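You operate a simulated robot arm through the tools that you are given. There is no shell and no other tool.

You are at the controls of a simulated robot arm. One attempt, no reset.

## Task
Fit a spare roller in the empty slot, lock the steel bar and test-run at speed 4.
Fine: fit it with the power off; the lamp must go green; power off at the end.

It is judged by the outcome, as a careful person would: the job done as asked, and still so three seconds after it is handed in. It fails if anything else is knocked over, pushed out of place, dropped, spilled or broken.

## Robot
A 6-joint arm with a fingered hand, fixed in place. Base frame: the origin is on the floor under the middle of its stand, x ahead of it, y to its left, z up; the work surface is at about z = 86. Units: cm, degrees, N and s.
With the tool pointing down near the work surface it reaches from about 32 to 94 cm from the base axis. Its first joint turns from -166.0 to 166.0 degrees. Payload 5 kg.
The tool frame sits at the grasp point between the pads (the TCP): z along the fingers, y along the line on which they close. The tips reach 3.7 cm beyond it. The gripper opens to 12.4 cm; its body begins 4.3 cm behind the TCP. The gripper is a hand of 3 fingers: y runs from the thumb to the fingers, the wrist lies at [-2.1, -12.5, -21.5] in the tool frame, and closing takes about 1.5 s.
Orientation is that of the tool frame in the base frame, as a unit quaternion [x, y, z, w]. With the fingers straight down and the wrist toward the robot, the tool's x, y and z point along [0, 1, 0], [1, 0, 0] and [0, 0, -1] of the base frame.

## Interface
- The arm moves only by the tool apply_moves. Its argument "steps" is a list of rows, each a list of 6 numbers: the shift along the tool's x, y, z in cm, then the turn, a rotation vector about the tool's x, y, z in degrees. In form: [[dx, dy, dz, wx, wy, wz], ...]. A call has 1 to 20 rows; each row shifts and turns the commanded pose from where the row before left it, along the tool's axes as they then stand. "jaw" is the closure in counts, from 0 (fully open) to 255 (shut), set as the call begins (left out, the last holds). Rows are played at 5 a second. More than 5 cm and 8.6 degrees between two rows, or a gripper value outside its range, and nothing of the call is played. Where a pose cannot be reached the arm comes as near as it can. A force on the tool above 80 N (or 10 N above the force at the start of the call, whichever is more), or a blocked arm, ends the call early, and 0.2 s more pass. Each finger travels about 7.2 cm/s and halts on what it meets, pressing with about 25 N; the grip force reading is that of the motor and also rises with nothing between the fingers. The clock runs only during rows and for 0.2 s after the last one: add rows that do not move to give the fingers time. The reply holds the time, the measured pose of the TCP, the force on the tool along the base axes, the opening and the grip force, in the units named above and with some noise, with the torque about the TCP (base axes, N m) and any sound that the robot's microphone picked up.
- Cameras (640 x 400 px; columns grow to the right, rows downward): "scene" is fixed at [39.83, -64.78, 163.37]; the picture's right is [0.94, -0.34, 0.00], its down [-0.25, -0.69, -0.68] and it looks along [0.24, 0.64, -0.73] (base axes); focal length 331 px, centre (320, 200). "wrist" rides on the gripper at [7.2, -10.4, -15.4] in the tool frame; the picture's right is [-0.83, 0.26, -0.49], its down [-0.51, -0.72, 0.47] and it looks along [-0.23, 0.64, 0.73] (tool axes); focal length 243 px, centre (320, 200). There is no depth. A picture from a camera that has moved, and an enlarged one, comes with that camera's place and axes in the base frame and with its lens.
- grab_frame(camera): a new picture of that camera. The clock stands still meanwhile.
- move_fingers(index, middle, thumb_bend, thumb_turn): sets how far each is bent, from 0 (flat) to 100 (curled in); at 30 the hand is open as for a grip, at 70 the pads meet at the TCP. One left out holds its place. A second passes; each finger stops where it meets its share of the squeeze, and holds until it gets a number again. A gripper value or a shape takes the hand back. It gives what a move gives, with no picture; readings hold the bend of each and the force on the fingers (four entries, about 0 where the hand has none), thumb and palm. thumb_turn goes from beside the hand (0) to across from the fingers (100), as for a grip.
- set_grasp(shape): the hand has 3 fingers and takes this shape, open, in about a second: jaw (thumb against the fingers, like two jaws); tri (thumb and two fingers); tip (a fingertip pinch); poke (one finger out to press); point (the index stretched); flat (the hand flat); cup (the hand cupped); fist (a fist). The gripper value then closes the fingers along that shape, each until it touches; the sizes above hold for jaw. It gives what a move gives, with no picture.
- zoom(camera, box): a new picture of the part [left, top, right, bottom] of that camera's present view, enlarged. The clock stands still meanwhile.
- close_job(): hands the job in; it is judged then, once.

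Nothing tells you positions but the pictures and the camera data. Unless the task says otherwise, let go and move clear before handing in.

The tools are called after ">>>" as name(argument=value, ...) on one line, values as JSON. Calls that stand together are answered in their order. apply_moves: Moves the arm, as the interface text tells. Its arguments: {"type":"object","properties":{"steps":{"type":"array","items":{"type":"array","items":{"type":"number"}}},"jaw":{"type":"number"}},"required":["steps"]} The other tools are called the same way: set_grasp (shape) gives the hand a shape; move_fingers (index, middle, thumb_bend, thumb_turn) moves the fingers one by one; grab_frame (camera) takes a picture; zoom (camera, box) takes an enlarged picture of a part of a camera's view; close_job () hands the job in.

At the start:

```text
clock: 0.0
eef_pos: [71.9, -19.57, 123.61]
orientation: [0.707, 0.707, 0.0, 0.0]
contact_force: [1.1, -0.9, -0.1]
moment: [0.02, -0.02, 0.03]
gripper_width: 12.35
gripper_force: 0.1
shape: jaw
bend: [30.0, 30.0, 30.0, 98.0]
finger forces: [0.0, 0.0, 0.0, 0.0, 0.1, 0.0]
```

scene: 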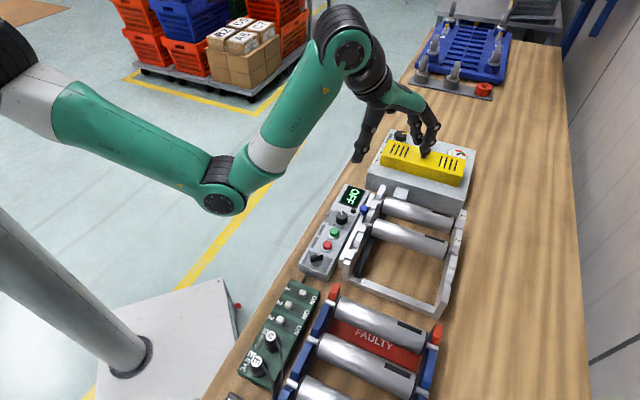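
wrist: 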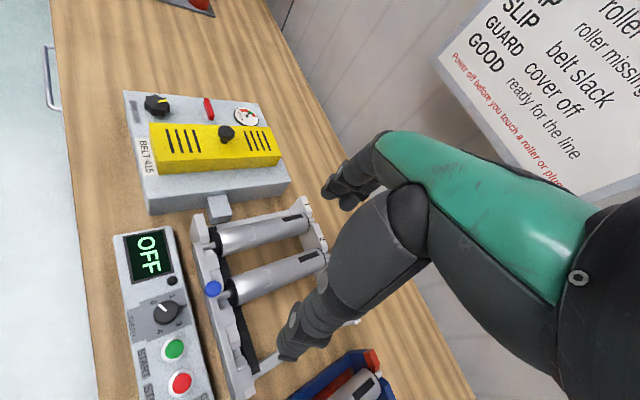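

I see the bench with a conveyor roller frame holding two rollers and an empty slot, a control panel showing OFF, a belt unit with a yellow cover, and a rack of rollers with a "FAULTY" part. I'll zoom in on everything before I move.

>>> zoom(camera="scene", box=[320, 170, 480, 270])

>>> zoom(camera="scene", box=[220, 270, 460, 400])

>>> zoom(camera="scene", box=[350, 110, 510, 210])

>>> zoom(camera="scene", box=[290, 170, 390, 280])

>>> zoom(camera="wrist", box=[420, 0, 640, 200])

>>> zoom(camera="wrist", box=[100, 180, 400, 400])

>>> zoom(camera="scene", box=[400, 0, 560, 110])

```text
4.00 times, centred on (400, 220) of scene
camera zoom: at [39.83, -64.78, 163.37], right [0.94, -0.34, 0.0], down [-0.25, -0.69, -0.68], along [0.24, 0.64, -0.73], focal length 1322 px, centre (0, 120)
```

zoom: 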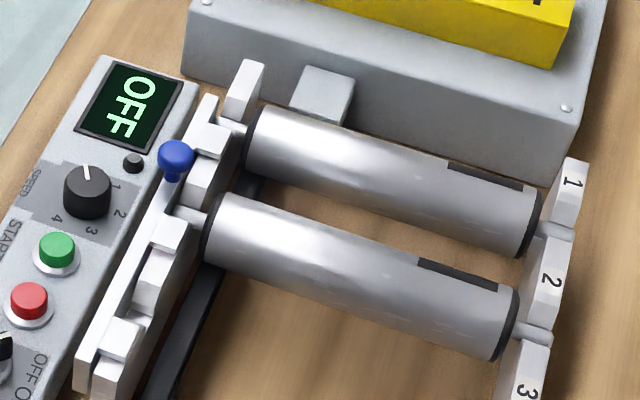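

```text
2.67 times, centred on (340, 335) of scene
camera zoom: at [39.83, -64.78, 163.37], right [0.94, -0.34, 0.0], down [-0.25, -0.69, -0.68], along [0.24, 0.64, -0.73], focal length 882 px, centre (267, -160)
```

zoom: 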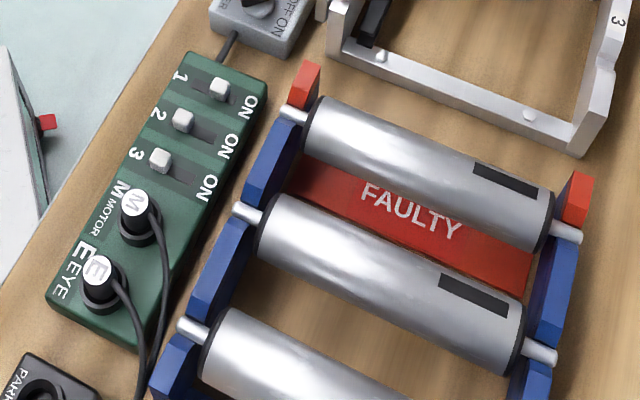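

```text
4.00 times, centred on (430, 160) of scene
camera zoom: at [39.83, -64.78, 163.37], right [0.94, -0.34, 0.0], down [-0.25, -0.69, -0.68], along [0.24, 0.64, -0.73], focal length 1322 px, centre (-120, 360)
```

zoom: 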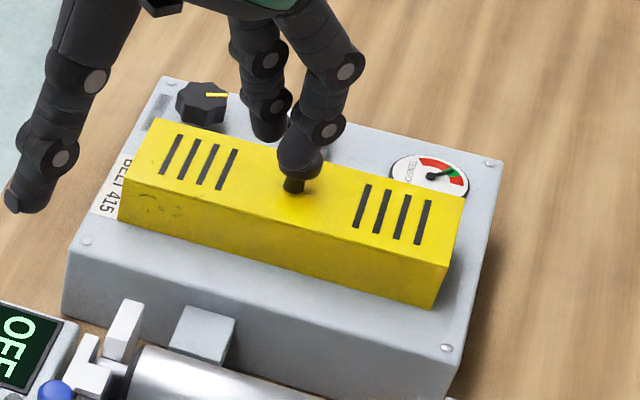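

```text
3.64 times, centred on (340, 225) of scene
camera zoom: at [39.83, -64.78, 163.37], right [0.94, -0.34, 0.0], down [-0.25, -0.69, -0.68], along [0.24, 0.64, -0.73], focal length 1202 px, centre (247, 109)
```

zoom: 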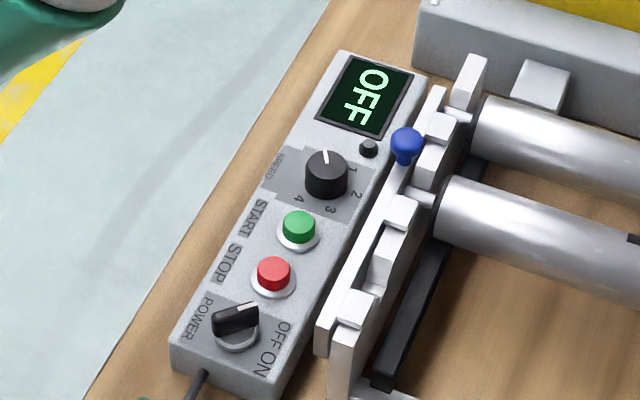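

```text
2.00 times, centred on (530, 100) of wrist
camera zoom: at [61.34, -12.43, 138.99], right [0.26, -0.83, 0.49], down [-0.72, -0.51, -0.47], along [0.64, -0.23, -0.73], focal length 485 px, centre (-100, 400)
```

zoom: 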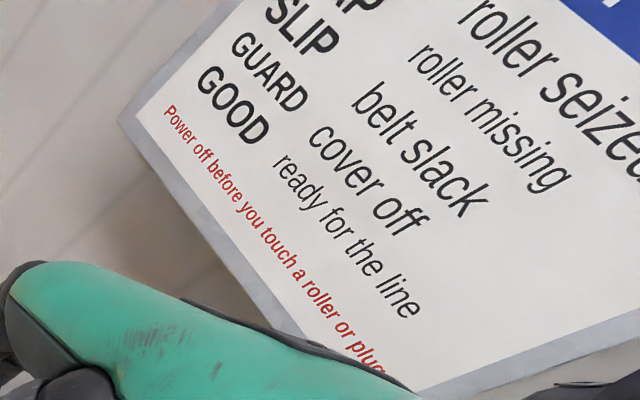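

```text
1.82 times, centred on (250, 290) of wrist
camera zoom: at [61.34, -12.43, 138.99], right [0.26, -0.83, 0.49], down [-0.72, -0.51, -0.47], along [0.64, -0.23, -0.73], focal length 441 px, centre (447, 36)
```

zoom: 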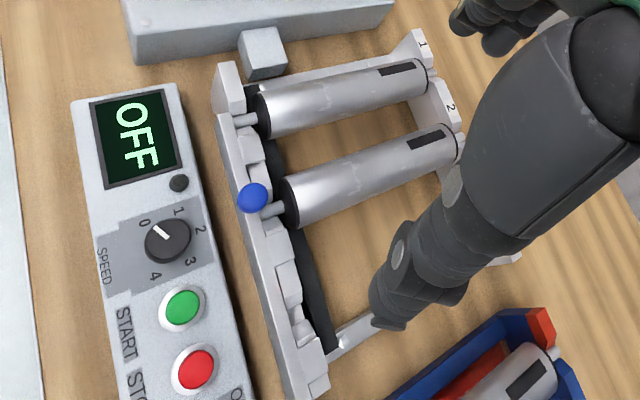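

```text
3.64 times, centred on (480, 55) of scene
camera zoom: at [39.83, -64.78, 163.37], right [0.94, -0.34, 0.0], down [-0.25, -0.69, -0.68], along [0.24, 0.64, -0.73], focal length 1202 px, centre (-262, 727)
```

zoom: 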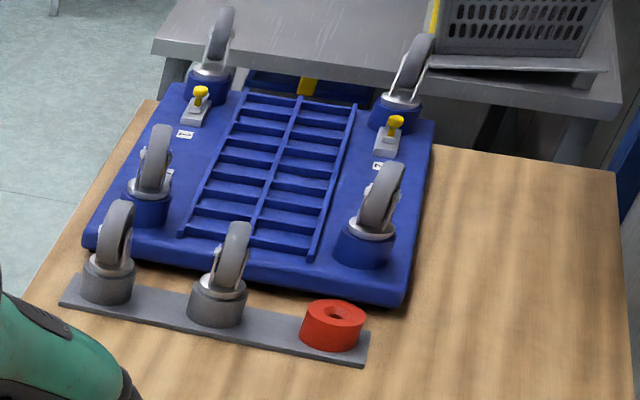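

The bench runs at about 45° to the base. Slot 3 is the empty one, the red-ended rack position is the faulty roller, and the blue-ended ones are the spares. I'll move the arm back and to the right so the wrist camera can see the rack and switch box.

>>> apply_moves(steps=[[-2.45, -4.2, 0, 0, 0, 0], [-2.45, -4.2, 0, 0, 0, 0], [-2.45, -4.2, 0, 0, 0, 0], [-2.45, -4.2, 0, 0, 0, 0], [-2.45, -4.2, 0, 0, 0, 0], [-2.45, -4.2, 0, 0, 0, 0], [-2.45, -4.2, 0, 0, 0, 0], [-2.45, -4.2, 0, 0, 0, 0], [-2.45, -4.2, 0, 0, 0, 0], [0, 0, 0, 0, 0, 0]])

>>> grab_frame(camera="wrist")

>>> grab_frame(camera="scene")

```text
clock: 2.2
eef_pos: [43.73, -46.77, 112.83]
orientation: [0.707, 0.707, 0.0, 0.002]
contact_force: [-0.4, 0.5, 0.8]
moment: [-0.01, 0.0, 0.03]
gripper_width: 12.38
gripper_force: 0.0
shape: jaw
bend: [30.0, 30.0, 30.0, 98.0]
finger forces: [0.0, 0.0, 0.0, 0.0, 0.0, 0.0]
out of reach, approached as far as the arm can: row 1, 2, 3, 4, 5, 6, 7, 8, 9
```

```text
taken
camera wrist: at [33.07, -39.49, 128.11], right [0.26, -0.83, 0.49], down [-0.72, -0.51, -0.47], along [0.64, -0.23, -0.73], focal length 243 px, centre (320, 200)
```

wrist: 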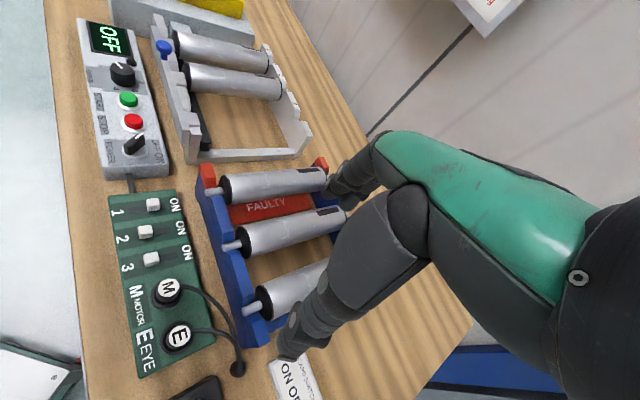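

```text
taken
```

scene: 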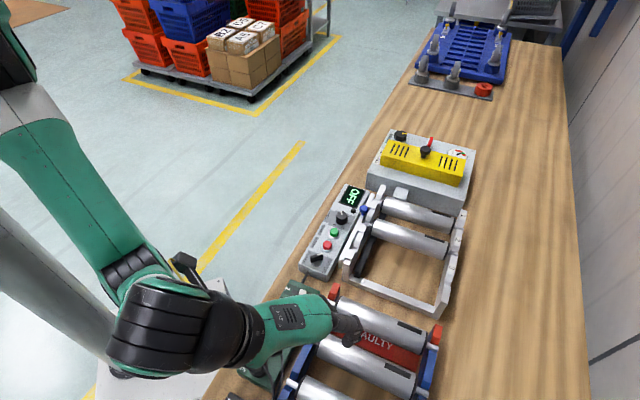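

>>> zoom(camera="wrist", box=[90, 180, 290, 400])

>>> zoom(camera="wrist", box=[160, 130, 360, 260])

>>> zoom(camera="wrist", box=[70, 0, 320, 170])

>>> zoom(camera="wrist", box=[200, 300, 400, 400])

```text
1.82 times, centred on (190, 290) of wrist
camera zoom: at [33.07, -39.49, 128.11], right [0.26, -0.83, 0.49], down [-0.72, -0.51, -0.47], along [0.64, -0.23, -0.73], focal length 441 px, centre (556, 36)
```

zoom: 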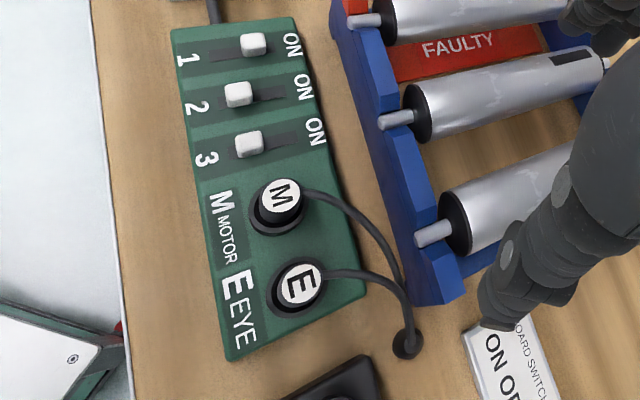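

```text
3.08 times, centred on (260, 195) of wrist
camera zoom: at [33.07, -39.49, 128.11], right [0.26, -0.83, 0.49], down [-0.72, -0.51, -0.47], along [0.64, -0.23, -0.73], focal length 746 px, centre (505, 215)
```

zoom: 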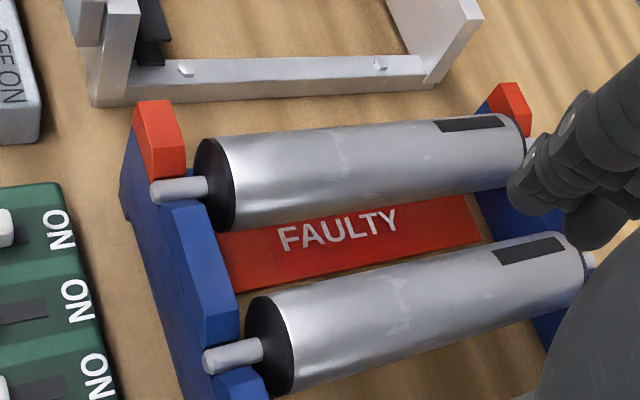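

```text
2.35 times, centred on (195, 85) of wrist
camera zoom: at [33.07, -39.49, 128.11], right [0.26, -0.83, 0.49], down [-0.72, -0.51, -0.47], along [0.64, -0.23, -0.73], focal length 571 px, centre (614, 471)
```

zoom: 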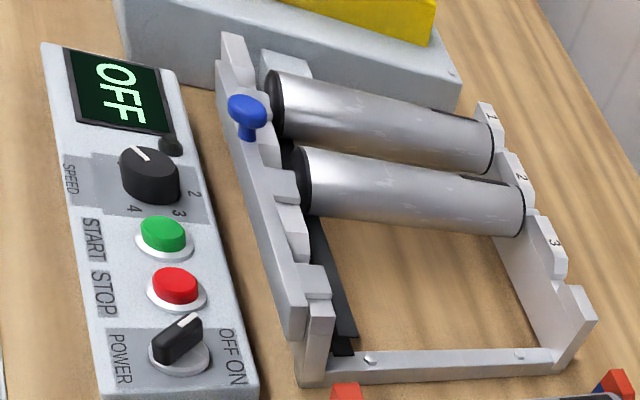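

```text
3.20 times, centred on (300, 350) of wrist
camera zoom: at [33.07, -39.49, 128.11], right [0.26, -0.83, 0.49], down [-0.72, -0.51, -0.47], along [0.64, -0.23, -0.73], focal length 776 px, centre (384, -280)
```

zoom: 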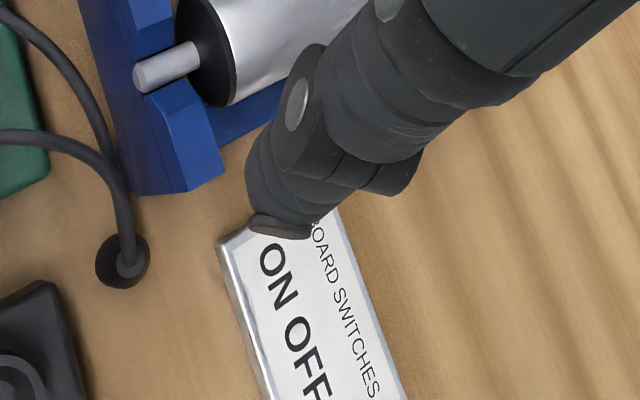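

There's a placard labelled "BOARD SWITCHES … ON OFF …" below the rack. I'll move further toward −y to read it fully.

>>> apply_moves(steps=[[-4, 0, 0, 0, 0, 0], [-4, 0, 0, 0, 0, 0], [-4, 0, 0, 0, 0, 0], [-4, 0, 0, 0, 0, 0], [0, 0, 0, 0, 0, 0]])

>>> grab_frame(camera="wrist")

```text
clock: 3.4
eef_pos: [43.54, -62.79, 113.09]
orientation: [0.707, 0.707, 0.0, -0.001]
contact_force: [0.4, -0.4, -0.5]
moment: [0.01, -0.03, 0.02]
gripper_width: 12.38
gripper_force: 0.0
shape: jaw
bend: [30.0, 30.0, 30.0, 98.0]
finger forces: [0.0, 0.0, 0.1, 0.0, 0.0, 0.0]
```

```text
taken
camera wrist: at [33.09, -55.51, 128.36], right [0.26, -0.83, 0.49], down [-0.72, -0.51, -0.47], along [0.64, -0.23, -0.73], focal length 243 px, centre (320, 200)
```

wrist: 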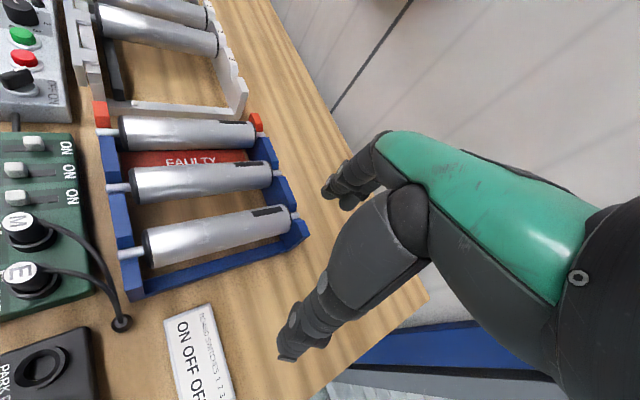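

>>> zoom(camera="wrist", box=[150, 290, 310, 400])

>>> zoom(camera="wrist", box=[90, 90, 320, 300])

>>> zoom(camera="wrist", box=[0, 120, 140, 400])

```text
3.64 times, centred on (230, 345) of wrist
camera zoom: at [33.09, -55.51, 128.36], right [0.26, -0.83, 0.49], down [-0.72, -0.51, -0.47], along [0.64, -0.23, -0.73], focal length 882 px, centre (647, -327)
```

zoom: 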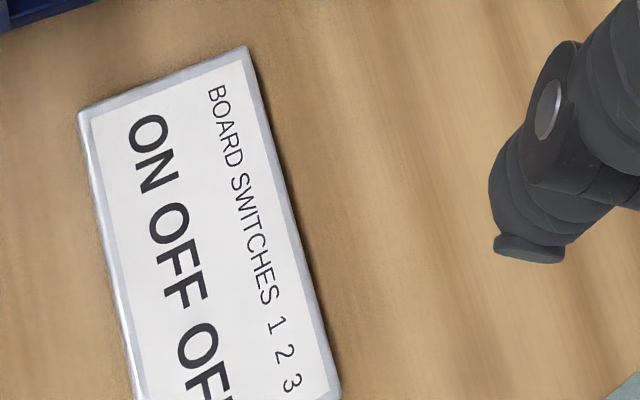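

```text
1.90 times, centred on (205, 195) of wrist
camera zoom: at [33.09, -55.51, 128.36], right [0.26, -0.83, 0.49], down [-0.72, -0.51, -0.47], along [0.64, -0.23, -0.73], focal length 462 px, centre (539, 210)
```

zoom: 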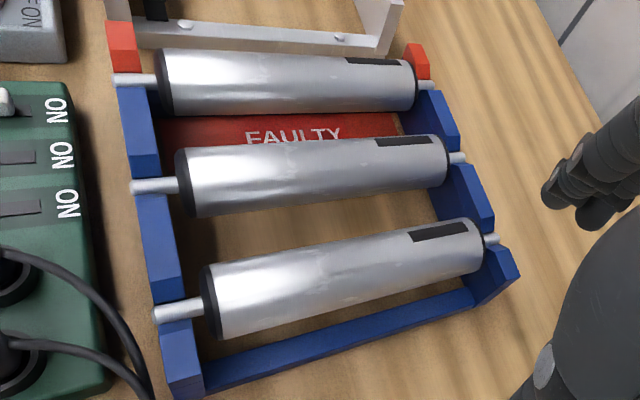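

```text
1.43 times, centred on (70, 260) of wrist
camera zoom: at [33.09, -55.51, 128.36], right [0.26, -0.83, 0.49], down [-0.72, -0.51, -0.47], along [0.64, -0.23, -0.73], focal length 347 px, centre (677, 114)
```

zoom: 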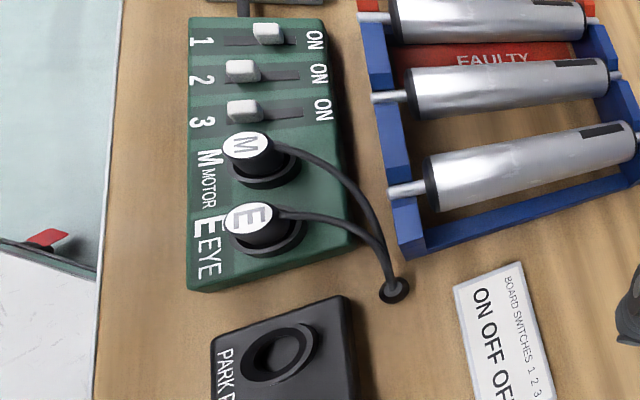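

The placard reads "ON OFF OFF" for board switches 1, 2 and 3, and the switches already match. The rack rollers are about 24.7 cm long, 8.9 cm apart, with axes at about z 93.4 and lying along (0.707, −0.707). Next I'll turn the hand to the bench direction and look at the conveyor frame up close.

>>> apply_moves(steps=[[0, 0, 0, 0, 0, -7.5], [0, 0, 0, 0, 0, -7.5], [0, 0, 0, 0, 0, -7.5], [0, 0, 0, 0, 0, -7.5], [0, 0, 0, 0, 0, -7.5], [0, 0, 0, 0, 0, -7.5], [0.7, 4, 0, 0, 0, 0], [0.7, 4, 0, 0, 0, 0], [0.7, 4, 0, 0, 0, 0], [0.7, 4, 0, 0, 0, 0], [0.7, 4, 0, 0, 0, 0], [0.7, 4, 0, 0, 0, 0], [0, 0, 0, 0, 0, 0]])

>>> grab_frame(camera="wrist")

>>> grab_frame(camera="scene")

```text
clock: 6.2
eef_pos: [59.77, -44.71, 111.68]
orientation: [0.383, 0.924, 0.0, 0.0]
contact_force: [-0.1, 0.6, 0.3]
moment: [-0.02, 0.01, 0.0]
gripper_width: 12.41
gripper_force: 0.1
shape: jaw
bend: [30.0, 30.0, 30.0, 98.0]
finger forces: [0.0, 0.1, 0.0, 0.0, 0.0, 0.1]
out of reach, approached as far as the arm can: row 8, 9, 10, 11
```

```text
taken
camera wrist: at [47.08, -46.9, 126.99], right [0.77, -0.4, 0.49], down [-0.15, -0.87, -0.47], along [0.62, 0.29, -0.73], focal length 243 px, centre (320, 200)
```

wrist: 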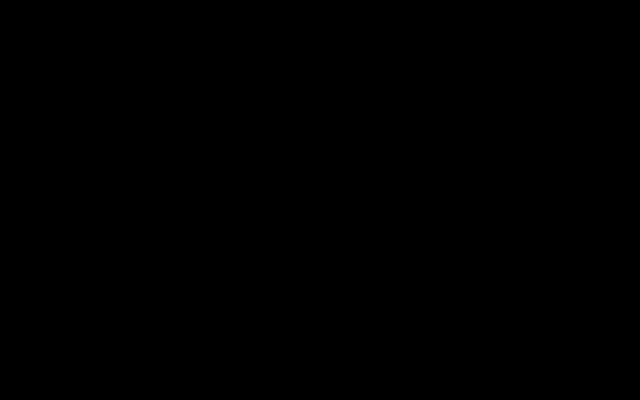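

```text
taken
```

scene: 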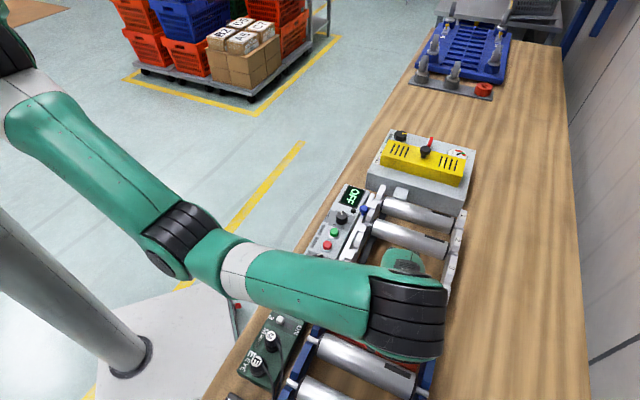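

The wrist camera is inside the forearm at this yaw, so the picture is black. I'll turn back toward yaw 0 and look closely at the left rail and the locking bar from nearer.

>>> apply_moves(steps=[[0, 0, 0, 0, 0, 7.5], [0, 0, 0, 0, 0, 7.5], [0, 0, 0, 0, 0, 7.5], [0, 0, 0, 0, 0, 7.5], [0, 0, 0, 0, 0, 7.5], [0, 0, 0, 0, 0, 7.5], [4, 0, 0, 0, 0, 0], [4, 0, 0, 0, 0, 0], [4, 0, 0, 0, 0, 0], [4, 0, 0, 0, 0, 0], [0, 0, 0, 0, 0, 0]])

>>> grab_frame(camera="wrist")

```text
clock: 8.6
eef_pos: [59.32, -28.41, 111.58]
orientation: [0.708, 0.707, 0.0, 0.0]
contact_force: [0.2, 0.7, 0.6]
moment: [0.02, 0.03, 0.0]
gripper_width: 12.38
gripper_force: 0.0
shape: jaw
bend: [30.0, 30.0, 30.0, 98.0]
finger forces: [0.0, 0.0, 0.0, 0.0, 0.1, 0.0]
```

```text
taken
camera wrist: at [48.85, -21.18, 126.86], right [0.26, -0.83, 0.49], down [-0.72, -0.51, -0.47], along [0.64, -0.23, -0.73], focal length 243 px, centre (320, 200)
```

wrist: 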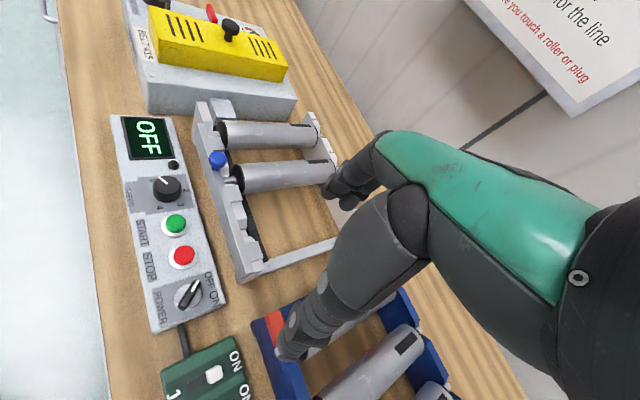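

>>> zoom(camera="wrist", box=[180, 90, 360, 290])

>>> zoom(camera="wrist", box=[190, 140, 280, 290])

>>> zoom(camera="wrist", box=[100, 110, 240, 330])

>>> zoom(camera="wrist", box=[110, 0, 310, 120])

>>> zoom(camera="scene", box=[330, 180, 420, 290])

>>> zoom(camera="scene", box=[370, 120, 490, 200])

```text
2.00 times, centred on (270, 190) of wrist
camera zoom: at [48.85, -21.18, 126.86], right [0.26, -0.83, 0.49], down [-0.72, -0.51, -0.47], along [0.64, -0.23, -0.73], focal length 485 px, centre (420, 220)
```

zoom: 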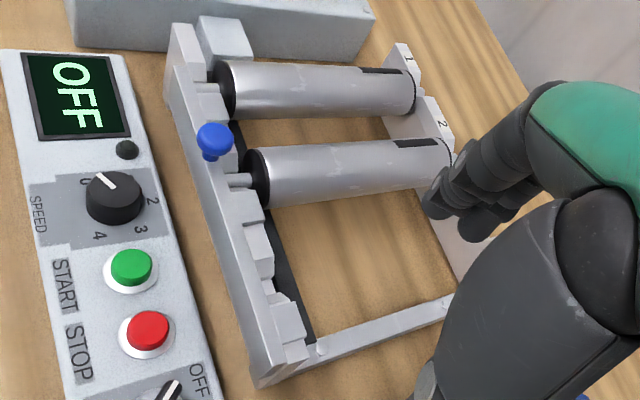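

```text
2.67 times, centred on (235, 215) of wrist
camera zoom: at [48.85, -21.18, 126.86], right [0.26, -0.83, 0.49], down [-0.72, -0.51, -0.47], along [0.64, -0.23, -0.73], focal length 647 px, centre (547, 160)
```

zoom: 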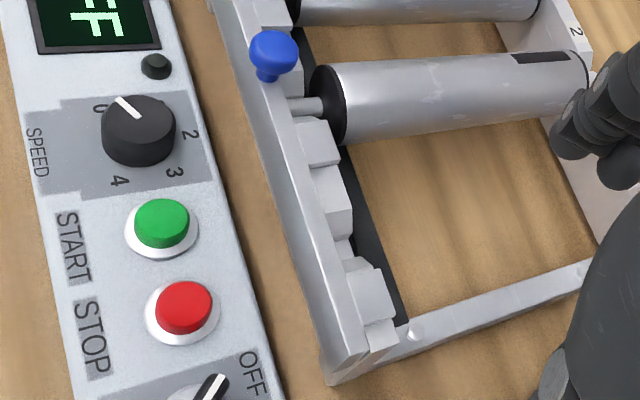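

```text
1.82 times, centred on (170, 220) of wrist
camera zoom: at [48.85, -21.18, 126.86], right [0.26, -0.83, 0.49], down [-0.72, -0.51, -0.47], along [0.64, -0.23, -0.73], focal length 441 px, centre (593, 164)
```

zoom: 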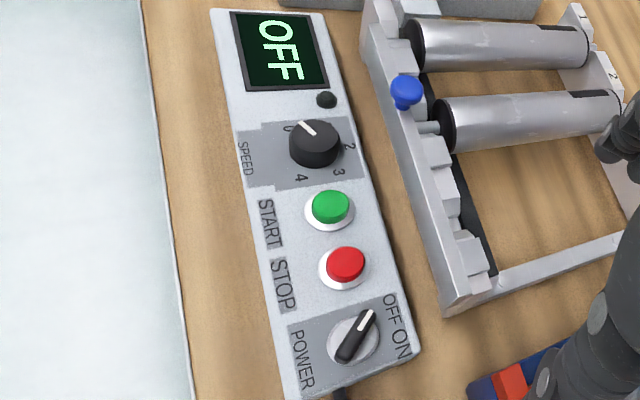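

```text
3.20 times, centred on (210, 60) of wrist
camera zoom: at [48.85, -21.18, 126.86], right [0.26, -0.83, 0.49], down [-0.72, -0.51, -0.47], along [0.64, -0.23, -0.73], focal length 776 px, centre (672, 648)
```

zoom: 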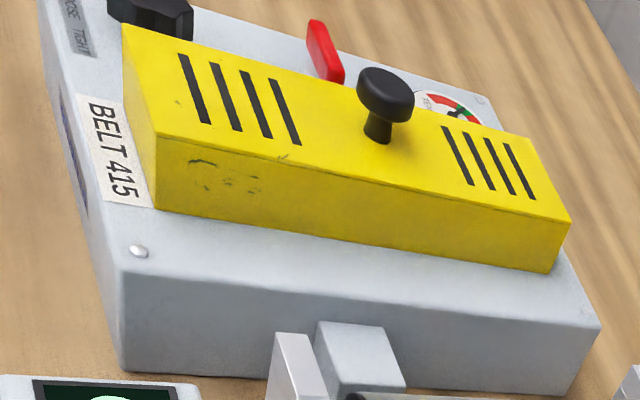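

```text
3.64 times, centred on (375, 235) of scene
camera zoom: at [39.83, -64.78, 163.37], right [0.94, -0.34, 0.0], down [-0.25, -0.69, -0.68], along [0.24, 0.64, -0.73], focal length 1202 px, centre (120, 73)
```

zoom: 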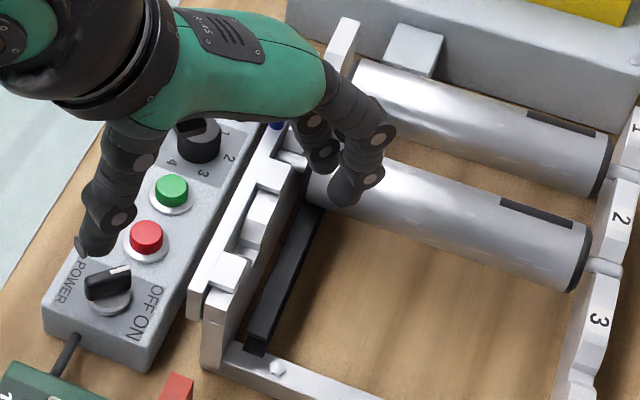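

```text
5.00 times, centred on (430, 160) of scene
camera zoom: at [39.83, -64.78, 163.37], right [0.94, -0.34, 0.0], down [-0.25, -0.69, -0.68], along [0.24, 0.64, -0.73], focal length 1653 px, centre (-230, 400)
```

zoom: 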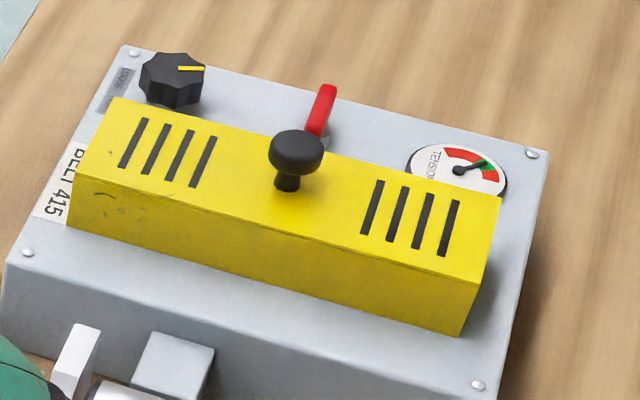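

>>> zoom(camera="scene", box=[410, 220, 490, 320])

>>> zoom(camera="scene", box=[335, 220, 385, 290])

>>> zoom(camera="wrist", box=[215, 180, 285, 290])

```text
4.00 times, centred on (450, 270) of scene
camera zoom: at [39.83, -64.78, 163.37], right [0.94, -0.34, 0.0], down [-0.25, -0.69, -0.68], along [0.24, 0.64, -0.73], focal length 1322 px, centre (-200, -80)
```

zoom: 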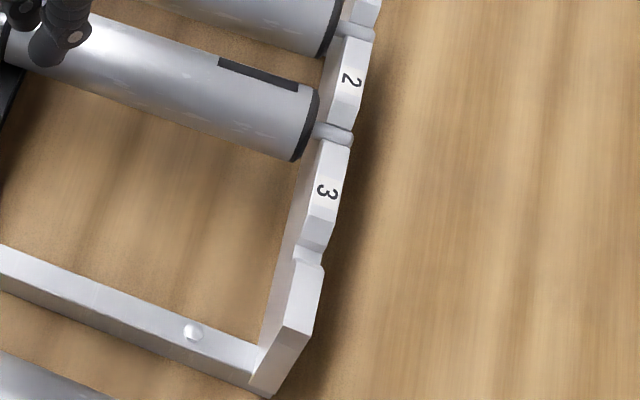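

```text
5.71 times, centred on (360, 255) of scene
camera zoom: at [39.83, -64.78, 163.37], right [0.94, -0.34, 0.0], down [-0.25, -0.69, -0.68], along [0.24, 0.64, -0.73], focal length 1889 px, centre (91, -114)
```

zoom: 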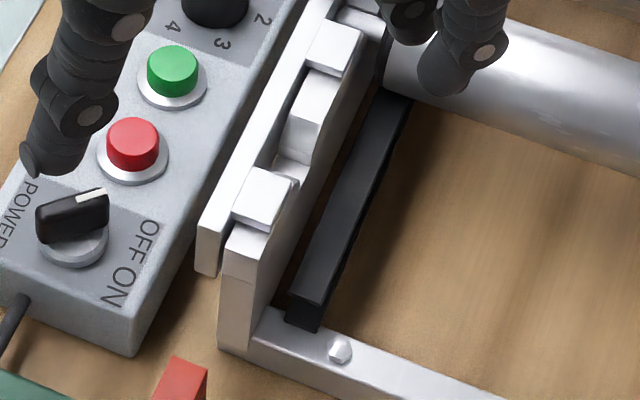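

```text
3.64 times, centred on (250, 235) of wrist
camera zoom: at [48.85, -21.18, 126.86], right [0.26, -0.83, 0.49], down [-0.72, -0.51, -0.47], along [0.64, -0.23, -0.73], focal length 882 px, centre (574, 73)
```

zoom: 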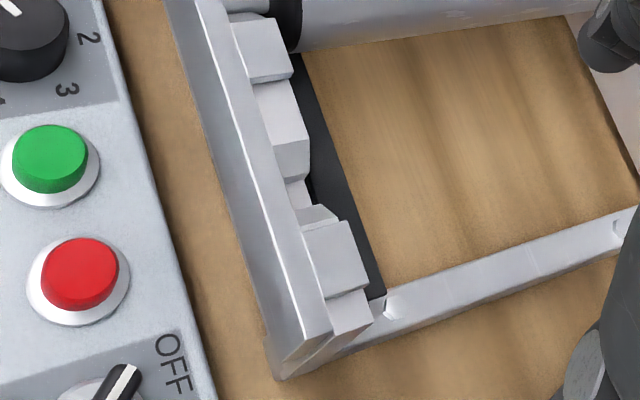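

The bar's tabs sit just on the −u side of each notch, so it is unlocked and should lock by sliding toward the belt box. First I'll part-close the hand to check the clearance I need between rollers.

>>> apply_moves(steps=[[0, 0, 0, 0, 0, 0], [0, 0, 0, 0, 0, 0], [0, 0, 0, 0, 0, 0], [0, 0, 0, 0, 0, 0], [0, 0, 0, 0, 0, 0]], jaw=100)

>>> zoom(camera="scene", box=[300, 160, 460, 290])

>>> grab_frame(camera="wrist")

```text
clock: 9.8
eef_pos: [59.33, -28.57, 111.5]
orientation: [0.707, 0.707, 0.0, -0.001]
contact_force: [0.0, 0.0, -0.3]
moment: [-0.01, 0.0, 0.01]
gripper_width: 7.6
gripper_force: 0.1
shape: jaw
bend: [73.0, 40.0, 64.0, 100.0]
finger forces: [0.0, 0.0, 0.0, 0.0, 0.0, 0.1]
```

```text
3.08 times, centred on (380, 225) of scene
camera zoom: at [39.83, -64.78, 163.37], right [0.94, -0.34, 0.0], down [-0.25, -0.69, -0.68], along [0.24, 0.64, -0.73], focal length 1017 px, centre (135, 123)
```

zoom: 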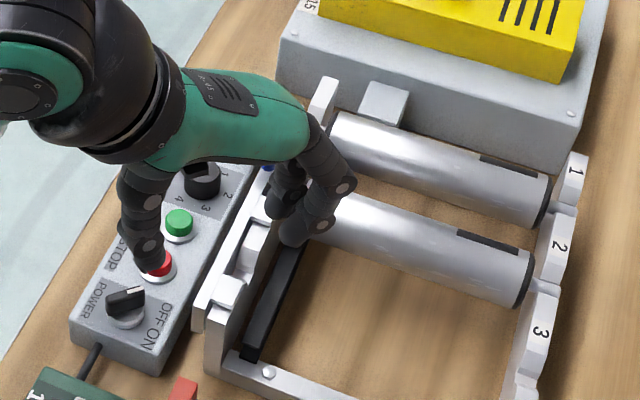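

```text
taken
camera wrist: at [48.85, -21.22, 126.86], right [0.26, -0.83, 0.49], down [-0.72, -0.51, -0.47], along [0.64, -0.23, -0.73], focal length 243 px, centre (320, 200)
```

wrist: 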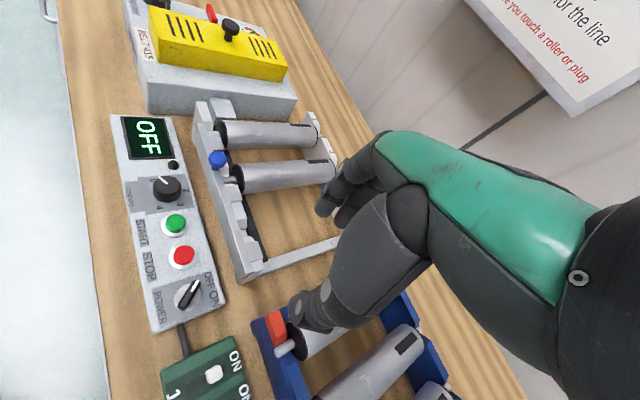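

Opening is 7.6 cm at jaw 100. The finger knuckles stick out about 7 cm on the finger side while the thumb hangs straight, so I'll grip about 1 cm above the roller axis with a 6.5 cm pre-opening. I'll move over the outermost spare, the one furthest from FAULTY, and align to it.

>>> apply_moves(steps=[[-3.76, -1.47, 0, 0, 0, 0], [-3.76, -1.47, 0, 0, 0, 0], [-3.76, -1.47, 0, 0, 0, 0], [-3.76, -1.47, 0, 0, 0, 0], [-3.76, -1.47, 0, 0, 0, 0], [-3.76, -1.47, 0, 0, 0, 0], [-3.76, -1.47, 0, 0, 0, 0], [0, 0, 0, 0, 0, -7.5], [0, 0, 0, 0, 0, -7.5], [0, 0, 0, 0, 0, -7.5], [0, 0, 0, 0, 0, -7.5], [0, 0, 0, 0, 0, -7.5], [0, 0, 0, 0, 0, -7.5], [0, 0, 0, 0, 0, 0]], jaw=123)

>>> grab_frame(camera="wrist")

>>> grab_frame(camera="scene")

```text
clock: 12.8
eef_pos: [49.77, -55.59, 111.16]
orientation: [0.381, 0.924, 0.0, 0.001]
contact_force: [0.4, -0.9, 0.6]
moment: [0.02, 0.01, 0.0]
gripper_width: 6.48
gripper_force: 0.0
shape: jaw
bend: [74.0, 44.0, 68.0, 100.0]
finger forces: [0.0, 0.0, 0.0, 0.0, 0.0, 0.1]
out of reach, approached as far as the arm can: row 13
```

```text
taken
camera wrist: at [37.16, -57.86, 126.43], right [0.77, -0.4, 0.49], down [-0.15, -0.87, -0.47], along [0.62, 0.29, -0.73], focal length 243 px, centre (320, 200)
```

wrist: 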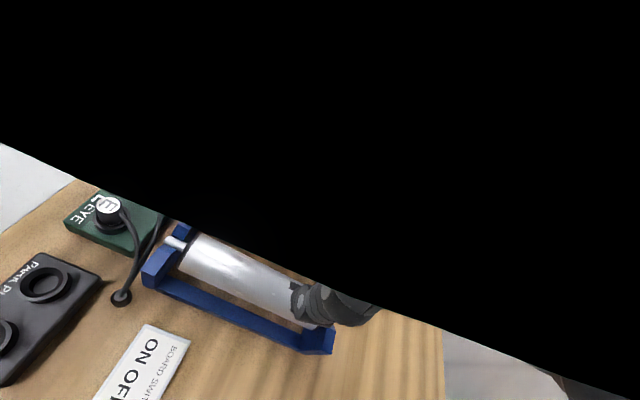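

```text
taken
```

scene: 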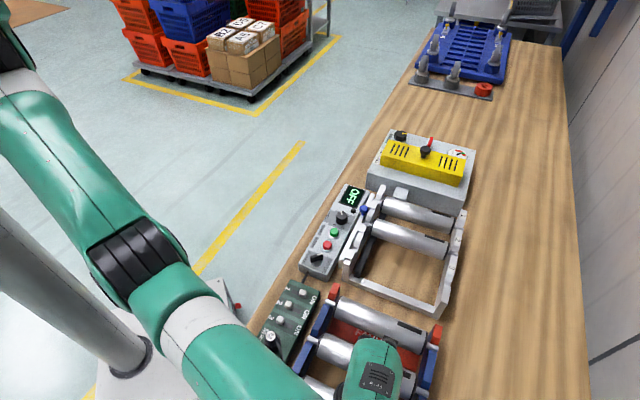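

>>> zoom(camera="wrist", box=[130, 210, 390, 370])

>>> zoom(camera="scene", box=[280, 280, 460, 400])

```text
2.46 times, centred on (260, 290) of wrist
camera zoom: at [37.16, -57.86, 126.43], right [0.77, -0.4, 0.49], down [-0.15, -0.87, -0.47], along [0.62, 0.29, -0.73], focal length 597 px, centre (468, -22)
```

zoom: 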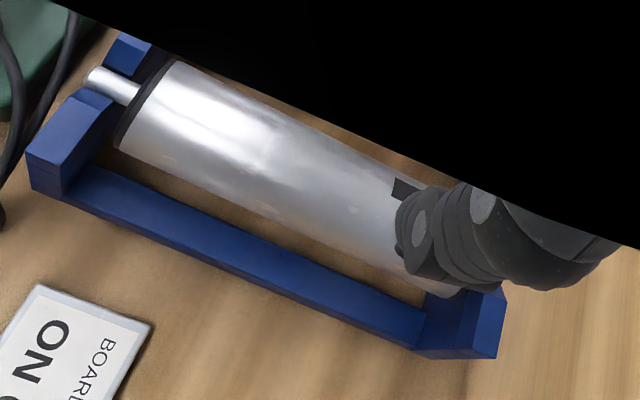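

```text
3.33 times, centred on (370, 340) of scene
camera zoom: at [39.83, -64.78, 163.37], right [0.94, -0.34, 0.0], down [-0.25, -0.69, -0.68], along [0.24, 0.64, -0.73], focal length 1102 px, centre (153, -267)
```

zoom: 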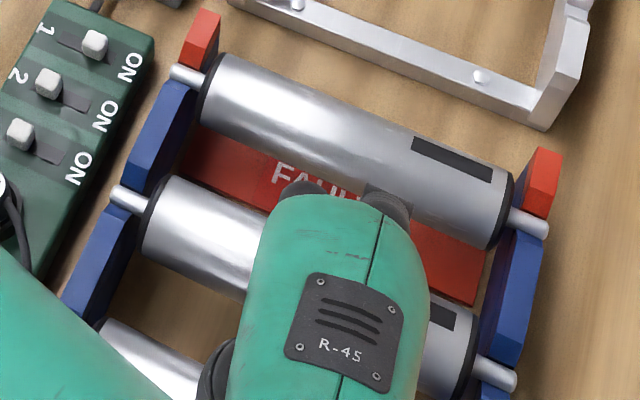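

The third roller's axis is at about u = −3.9, v = 73.3 in bench coordinates, and the hand is nearly on it. I'll descend in two stages, watching the force.

>>> apply_moves(steps=[[0.6, 0, 3, 0, 0, 0], [0.6, 0, 3, 0, 0, 0], [0, 0, 3, 0, 0, 0], [0, 0, 3, 0, 0, 0], [0, 0, 0, 0, 0, 0]])

>>> grab_frame(camera="wrist")

>>> grab_frame(camera="scene")

```text
clock: 14.0
eef_pos: [48.65, -54.93, 99.25]
orientation: [0.382, 0.924, 0.0, 0.001]
contact_force: [0.6, -0.6, 0.1]
moment: [-0.02, 0.0, 0.0]
gripper_width: 6.46
gripper_force: 0.1
shape: jaw
bend: [74.0, 44.0, 68.0, 100.0]
finger forces: [0.1, 0.1, 0.0, 0.0, 0.0, 0.0]
```

```text
taken
camera wrist: at [36.18, -57.18, 114.53], right [0.77, -0.4, 0.49], down [-0.15, -0.87, -0.47], along [0.62, 0.29, -0.73], focal length 243 px, centre (320, 200)
```

wrist: 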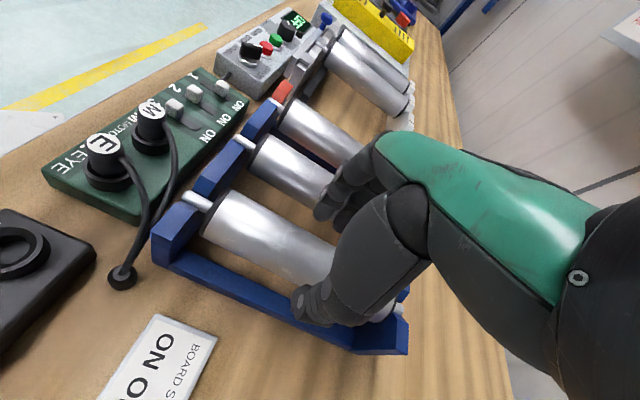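

```text
taken
```

scene: 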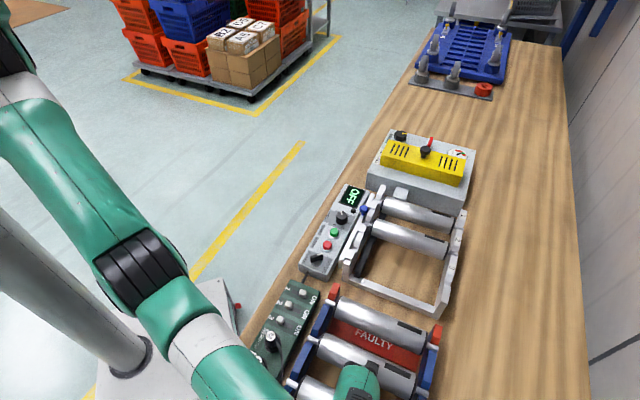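

>>> zoom(camera="wrist", box=[150, 110, 430, 370])

```text
1.54 times, centred on (290, 240) of wrist
camera zoom: at [36.18, -57.18, 114.53], right [0.77, -0.4, 0.49], down [-0.15, -0.87, -0.47], along [0.62, 0.29, -0.73], focal length 373 px, centre (366, 138)
```

zoom: 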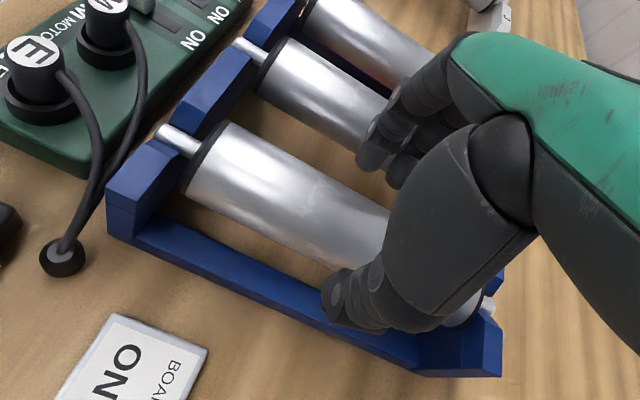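

>>> apply_moves(steps=[[0, 0.3, 1.2, 0, 0, 0], [0, 0, 1.2, 0, 0, 0], [0, 0, 1.2, 0, 0, 0], [0, 0, 1.2, 0, 0, 0], [0, 0, 0, 0, 0, 0]])

>>> zoom(camera="wrist", box=[150, 90, 430, 370])

>>> zoom(camera="scene", box=[280, 280, 460, 400])

```text
clock: 15.2
eef_pos: [49.02, -54.74, 94.48]
orientation: [0.384, 0.923, 0.0, 0.0]
contact_force: [-8.3, -8.9, 7.8]
moment: [0.28, -0.45, -0.18]
gripper_width: 6.18
gripper_force: 0.0
shape: jaw
bend: [74.0, 48.0, 68.0, 100.0]
finger forces: [0.0, 15.0, 0.1, 0.1, 0.0, 0.0]
```

```text
1.43 times, centred on (290, 230) of wrist
camera zoom: at [36.44, -56.92, 109.74], right [0.77, -0.4, 0.49], down [-0.15, -0.87, -0.47], along [0.62, 0.29, -0.73], focal length 347 px, centre (363, 157)
```

zoom: 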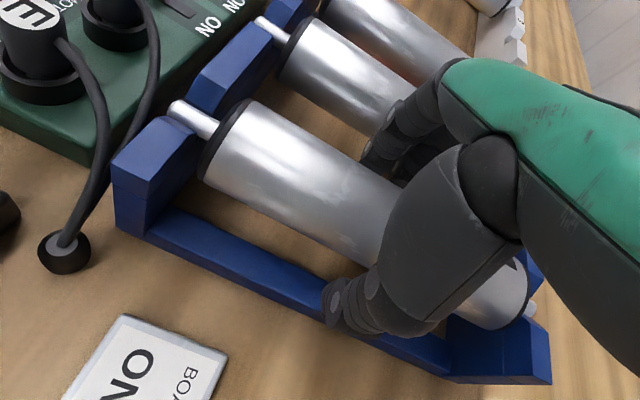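

```text
3.33 times, centred on (370, 340) of scene
camera zoom: at [39.83, -64.78, 163.37], right [0.94, -0.34, 0.0], down [-0.25, -0.69, -0.68], along [0.24, 0.64, -0.73], focal length 1102 px, centre (153, -267)
```

zoom: 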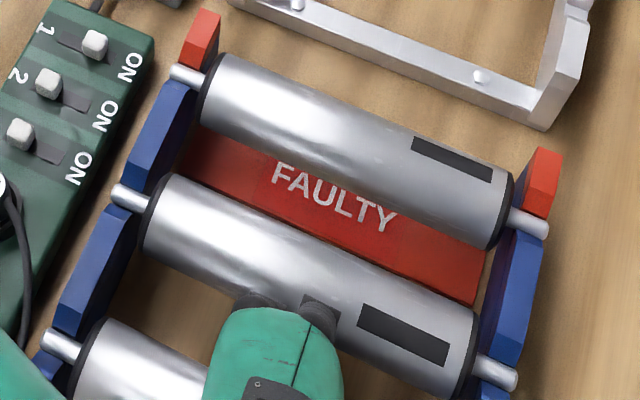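

The middle finger's knuckle is pressing on the neighbouring roller with about 15 N. I'll back up a little to relieve it and look more closely at the finger geometry.

>>> apply_moves(steps=[[0, 0, -1.0, 0, 0, 0], [0, 0, -1.0, 0, 0, 0], [0, 0, 0, 0, 0, 0]])

>>> zoom(camera="wrist", box=[260, 110, 420, 240])

>>> zoom(camera="scene", box=[290, 320, 420, 400])

```text
clock: 16.0
eef_pos: [49.06, -54.47, 96.4]
orientation: [0.383, 0.924, 0.0, 0.0]
contact_force: [-0.2, 0.0, -1.0]
moment: [0.02, -0.01, -0.03]
gripper_width: 6.44
gripper_force: 0.0
shape: jaw
bend: [74.0, 44.0, 68.0, 100.0]
finger forces: [0.0, 0.1, 0.1, 0.0, 0.0, 0.1]
```

```text
3.08 times, centred on (340, 175) of wrist
camera zoom: at [36.41, -56.75, 111.67], right [0.77, -0.4, 0.49], down [-0.15, -0.87, -0.47], along [0.62, 0.29, -0.73], focal length 746 px, centre (258, 277)
```

zoom: 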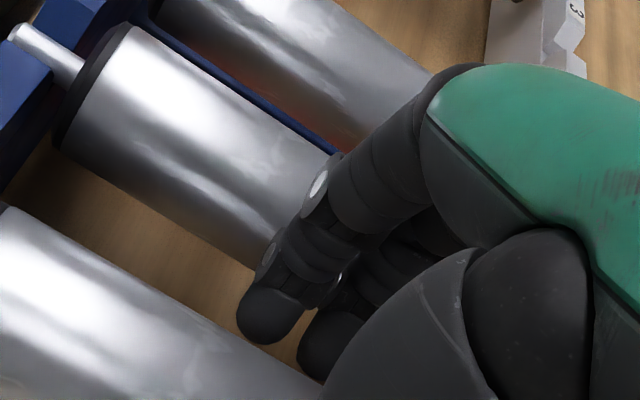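

```text
4.92 times, centred on (355, 360) of scene
camera zoom: at [39.83, -64.78, 163.37], right [0.94, -0.34, 0.0], down [-0.25, -0.69, -0.68], along [0.24, 0.64, -0.73], focal length 1628 px, centre (148, -588)
```

zoom: 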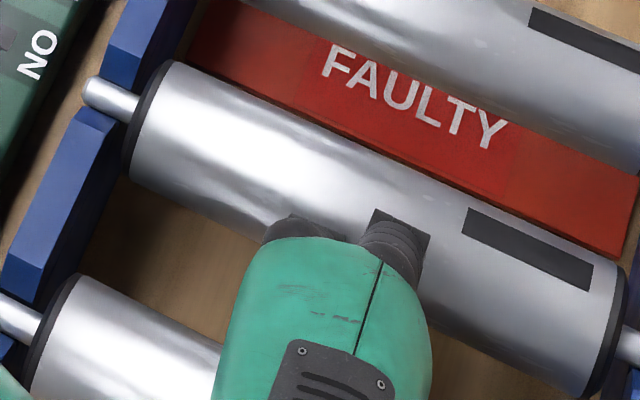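

The fingers arch over the neighbouring roller before curling down. I'll rise clear and test individual finger bends to find a slimmer approach.

>>> apply_moves(steps=[[0, 0, -2.5, 0, 0, 0], [0, 0, -2.5, 0, 0, 0], [0, 0, 0, 0, 0, 0]])

>>> zoom(camera="wrist", box=[240, 110, 440, 330])

>>> move_fingers(index=55, middle=55, thumb_bend=50, thumb_turn=100)

>>> zoom(camera="wrist", box=[240, 110, 440, 330])

>>> zoom(camera="scene", box=[290, 320, 420, 400])

```text
clock: 16.8
eef_pos: [49.03, -54.79, 101.4]
orientation: [0.383, 0.924, 0.001, 0.0]
contact_force: [0.5, -0.4, 0.1]
moment: [-0.01, -0.01, 0.0]
gripper_width: 6.48
gripper_force: 0.0
shape: jaw
bend: [74.0, 44.0, 68.0, 100.0]
finger forces: [0.1, 0.0, 0.0, 0.1, 0.1, 0.1]
```

```text
1.82 times, centred on (340, 220) of wrist
camera zoom: at [36.48, -57.01, 116.7], right [0.77, -0.4, 0.49], down [-0.15, -0.87, -0.47], along [0.62, 0.29, -0.73], focal length 441 px, centre (284, 164)
```

zoom: 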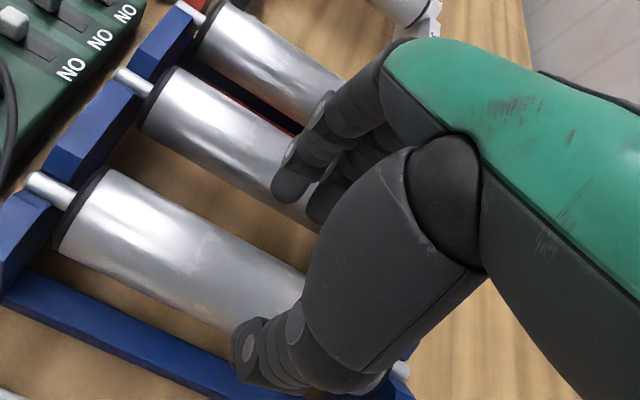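

```text
clock: 17.8
eef_pos: [49.01, -54.75, 101.46]
orientation: [0.383, 0.924, 0.001, -0.001]
contact_force: [-0.2, -0.4, 0.3]
moment: [-0.02, 0.01, 0.01]
gripper_width: 5.88
gripper_force: 0.0
shape: fingers
bend: [55.0, 55.0, 50.0, 100.0]
finger forces: [0.0, 0.0, 0.1, 0.0, 0.0, 0.1]
```

```text
1.82 times, centred on (340, 220) of wrist
camera zoom: at [36.48, -57.01, 116.67], right [0.77, -0.4, 0.49], down [-0.15, -0.87, -0.47], along [0.62, 0.29, -0.73], focal length 441 px, centre (284, 164)
```

zoom: 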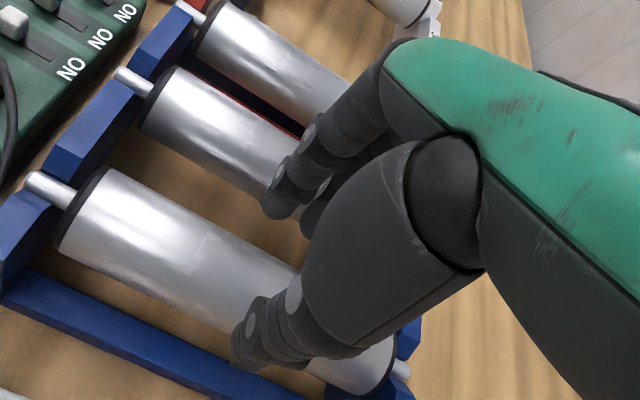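

```text
4.92 times, centred on (355, 360) of scene
camera zoom: at [39.83, -64.78, 163.37], right [0.94, -0.34, 0.0], down [-0.25, -0.69, -0.68], along [0.24, 0.64, -0.73], focal length 1628 px, centre (148, -588)
```

zoom: 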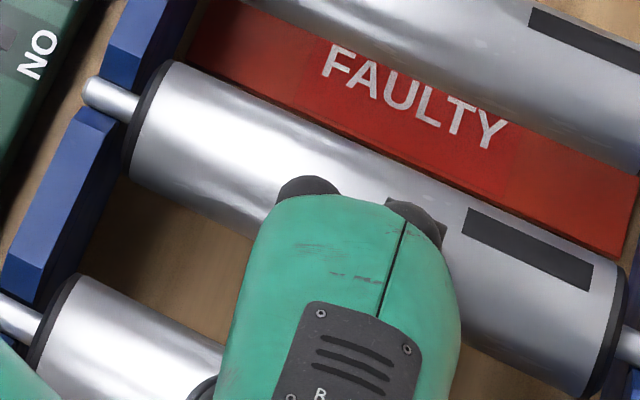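

>>> apply_moves(steps=[[0, 0, 0, 0, 0, 0], [0, 0, 0, 0, 0, 0], [0, 0, 0, 0, 0, 0], [0, 0, 0, 0, 0, 0], [0, 0, 0, 0, 0, 0]], jaw=123)

>>> zoom(camera="scene", box=[290, 320, 420, 400])

>>> zoom(camera="wrist", box=[240, 110, 440, 330])

```text
clock: 19.0
eef_pos: [49.05, -54.84, 101.34]
orientation: [0.383, 0.924, 0.0, 0.0]
contact_force: [-0.5, 0.3, 0.2]
moment: [0.02, 0.02, -0.01]
gripper_width: 6.41
gripper_force: 0.2
shape: jaw
bend: [74.0, 44.0, 68.0, 100.0]
finger forces: [0.0, 0.1, 0.0, 0.1, 0.0, 0.0]
```

```text
4.92 times, centred on (355, 360) of scene
camera zoom: at [39.83, -64.78, 163.37], right [0.94, -0.34, 0.0], down [-0.25, -0.69, -0.68], along [0.24, 0.64, -0.73], focal length 1628 px, centre (148, -588)
```

zoom: 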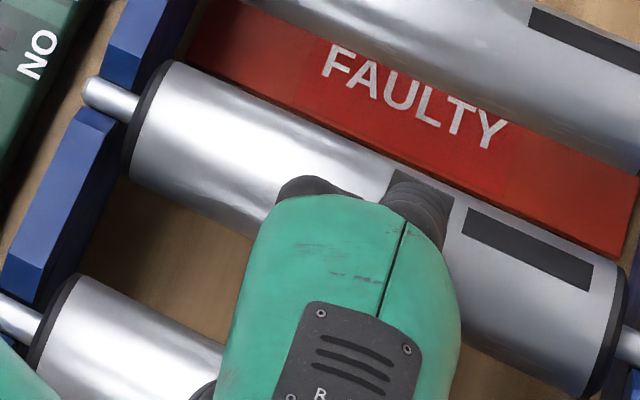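

```text
1.82 times, centred on (340, 220) of wrist
camera zoom: at [36.48, -57.01, 116.68], right [0.77, -0.4, 0.49], down [-0.15, -0.87, -0.47], along [0.62, 0.29, -0.73], focal length 441 px, centre (284, 164)
```

zoom: 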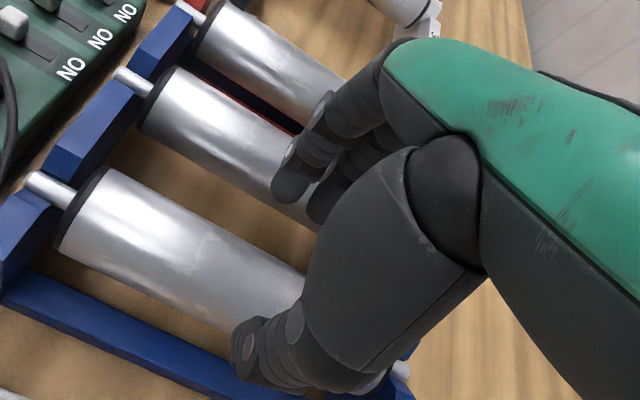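

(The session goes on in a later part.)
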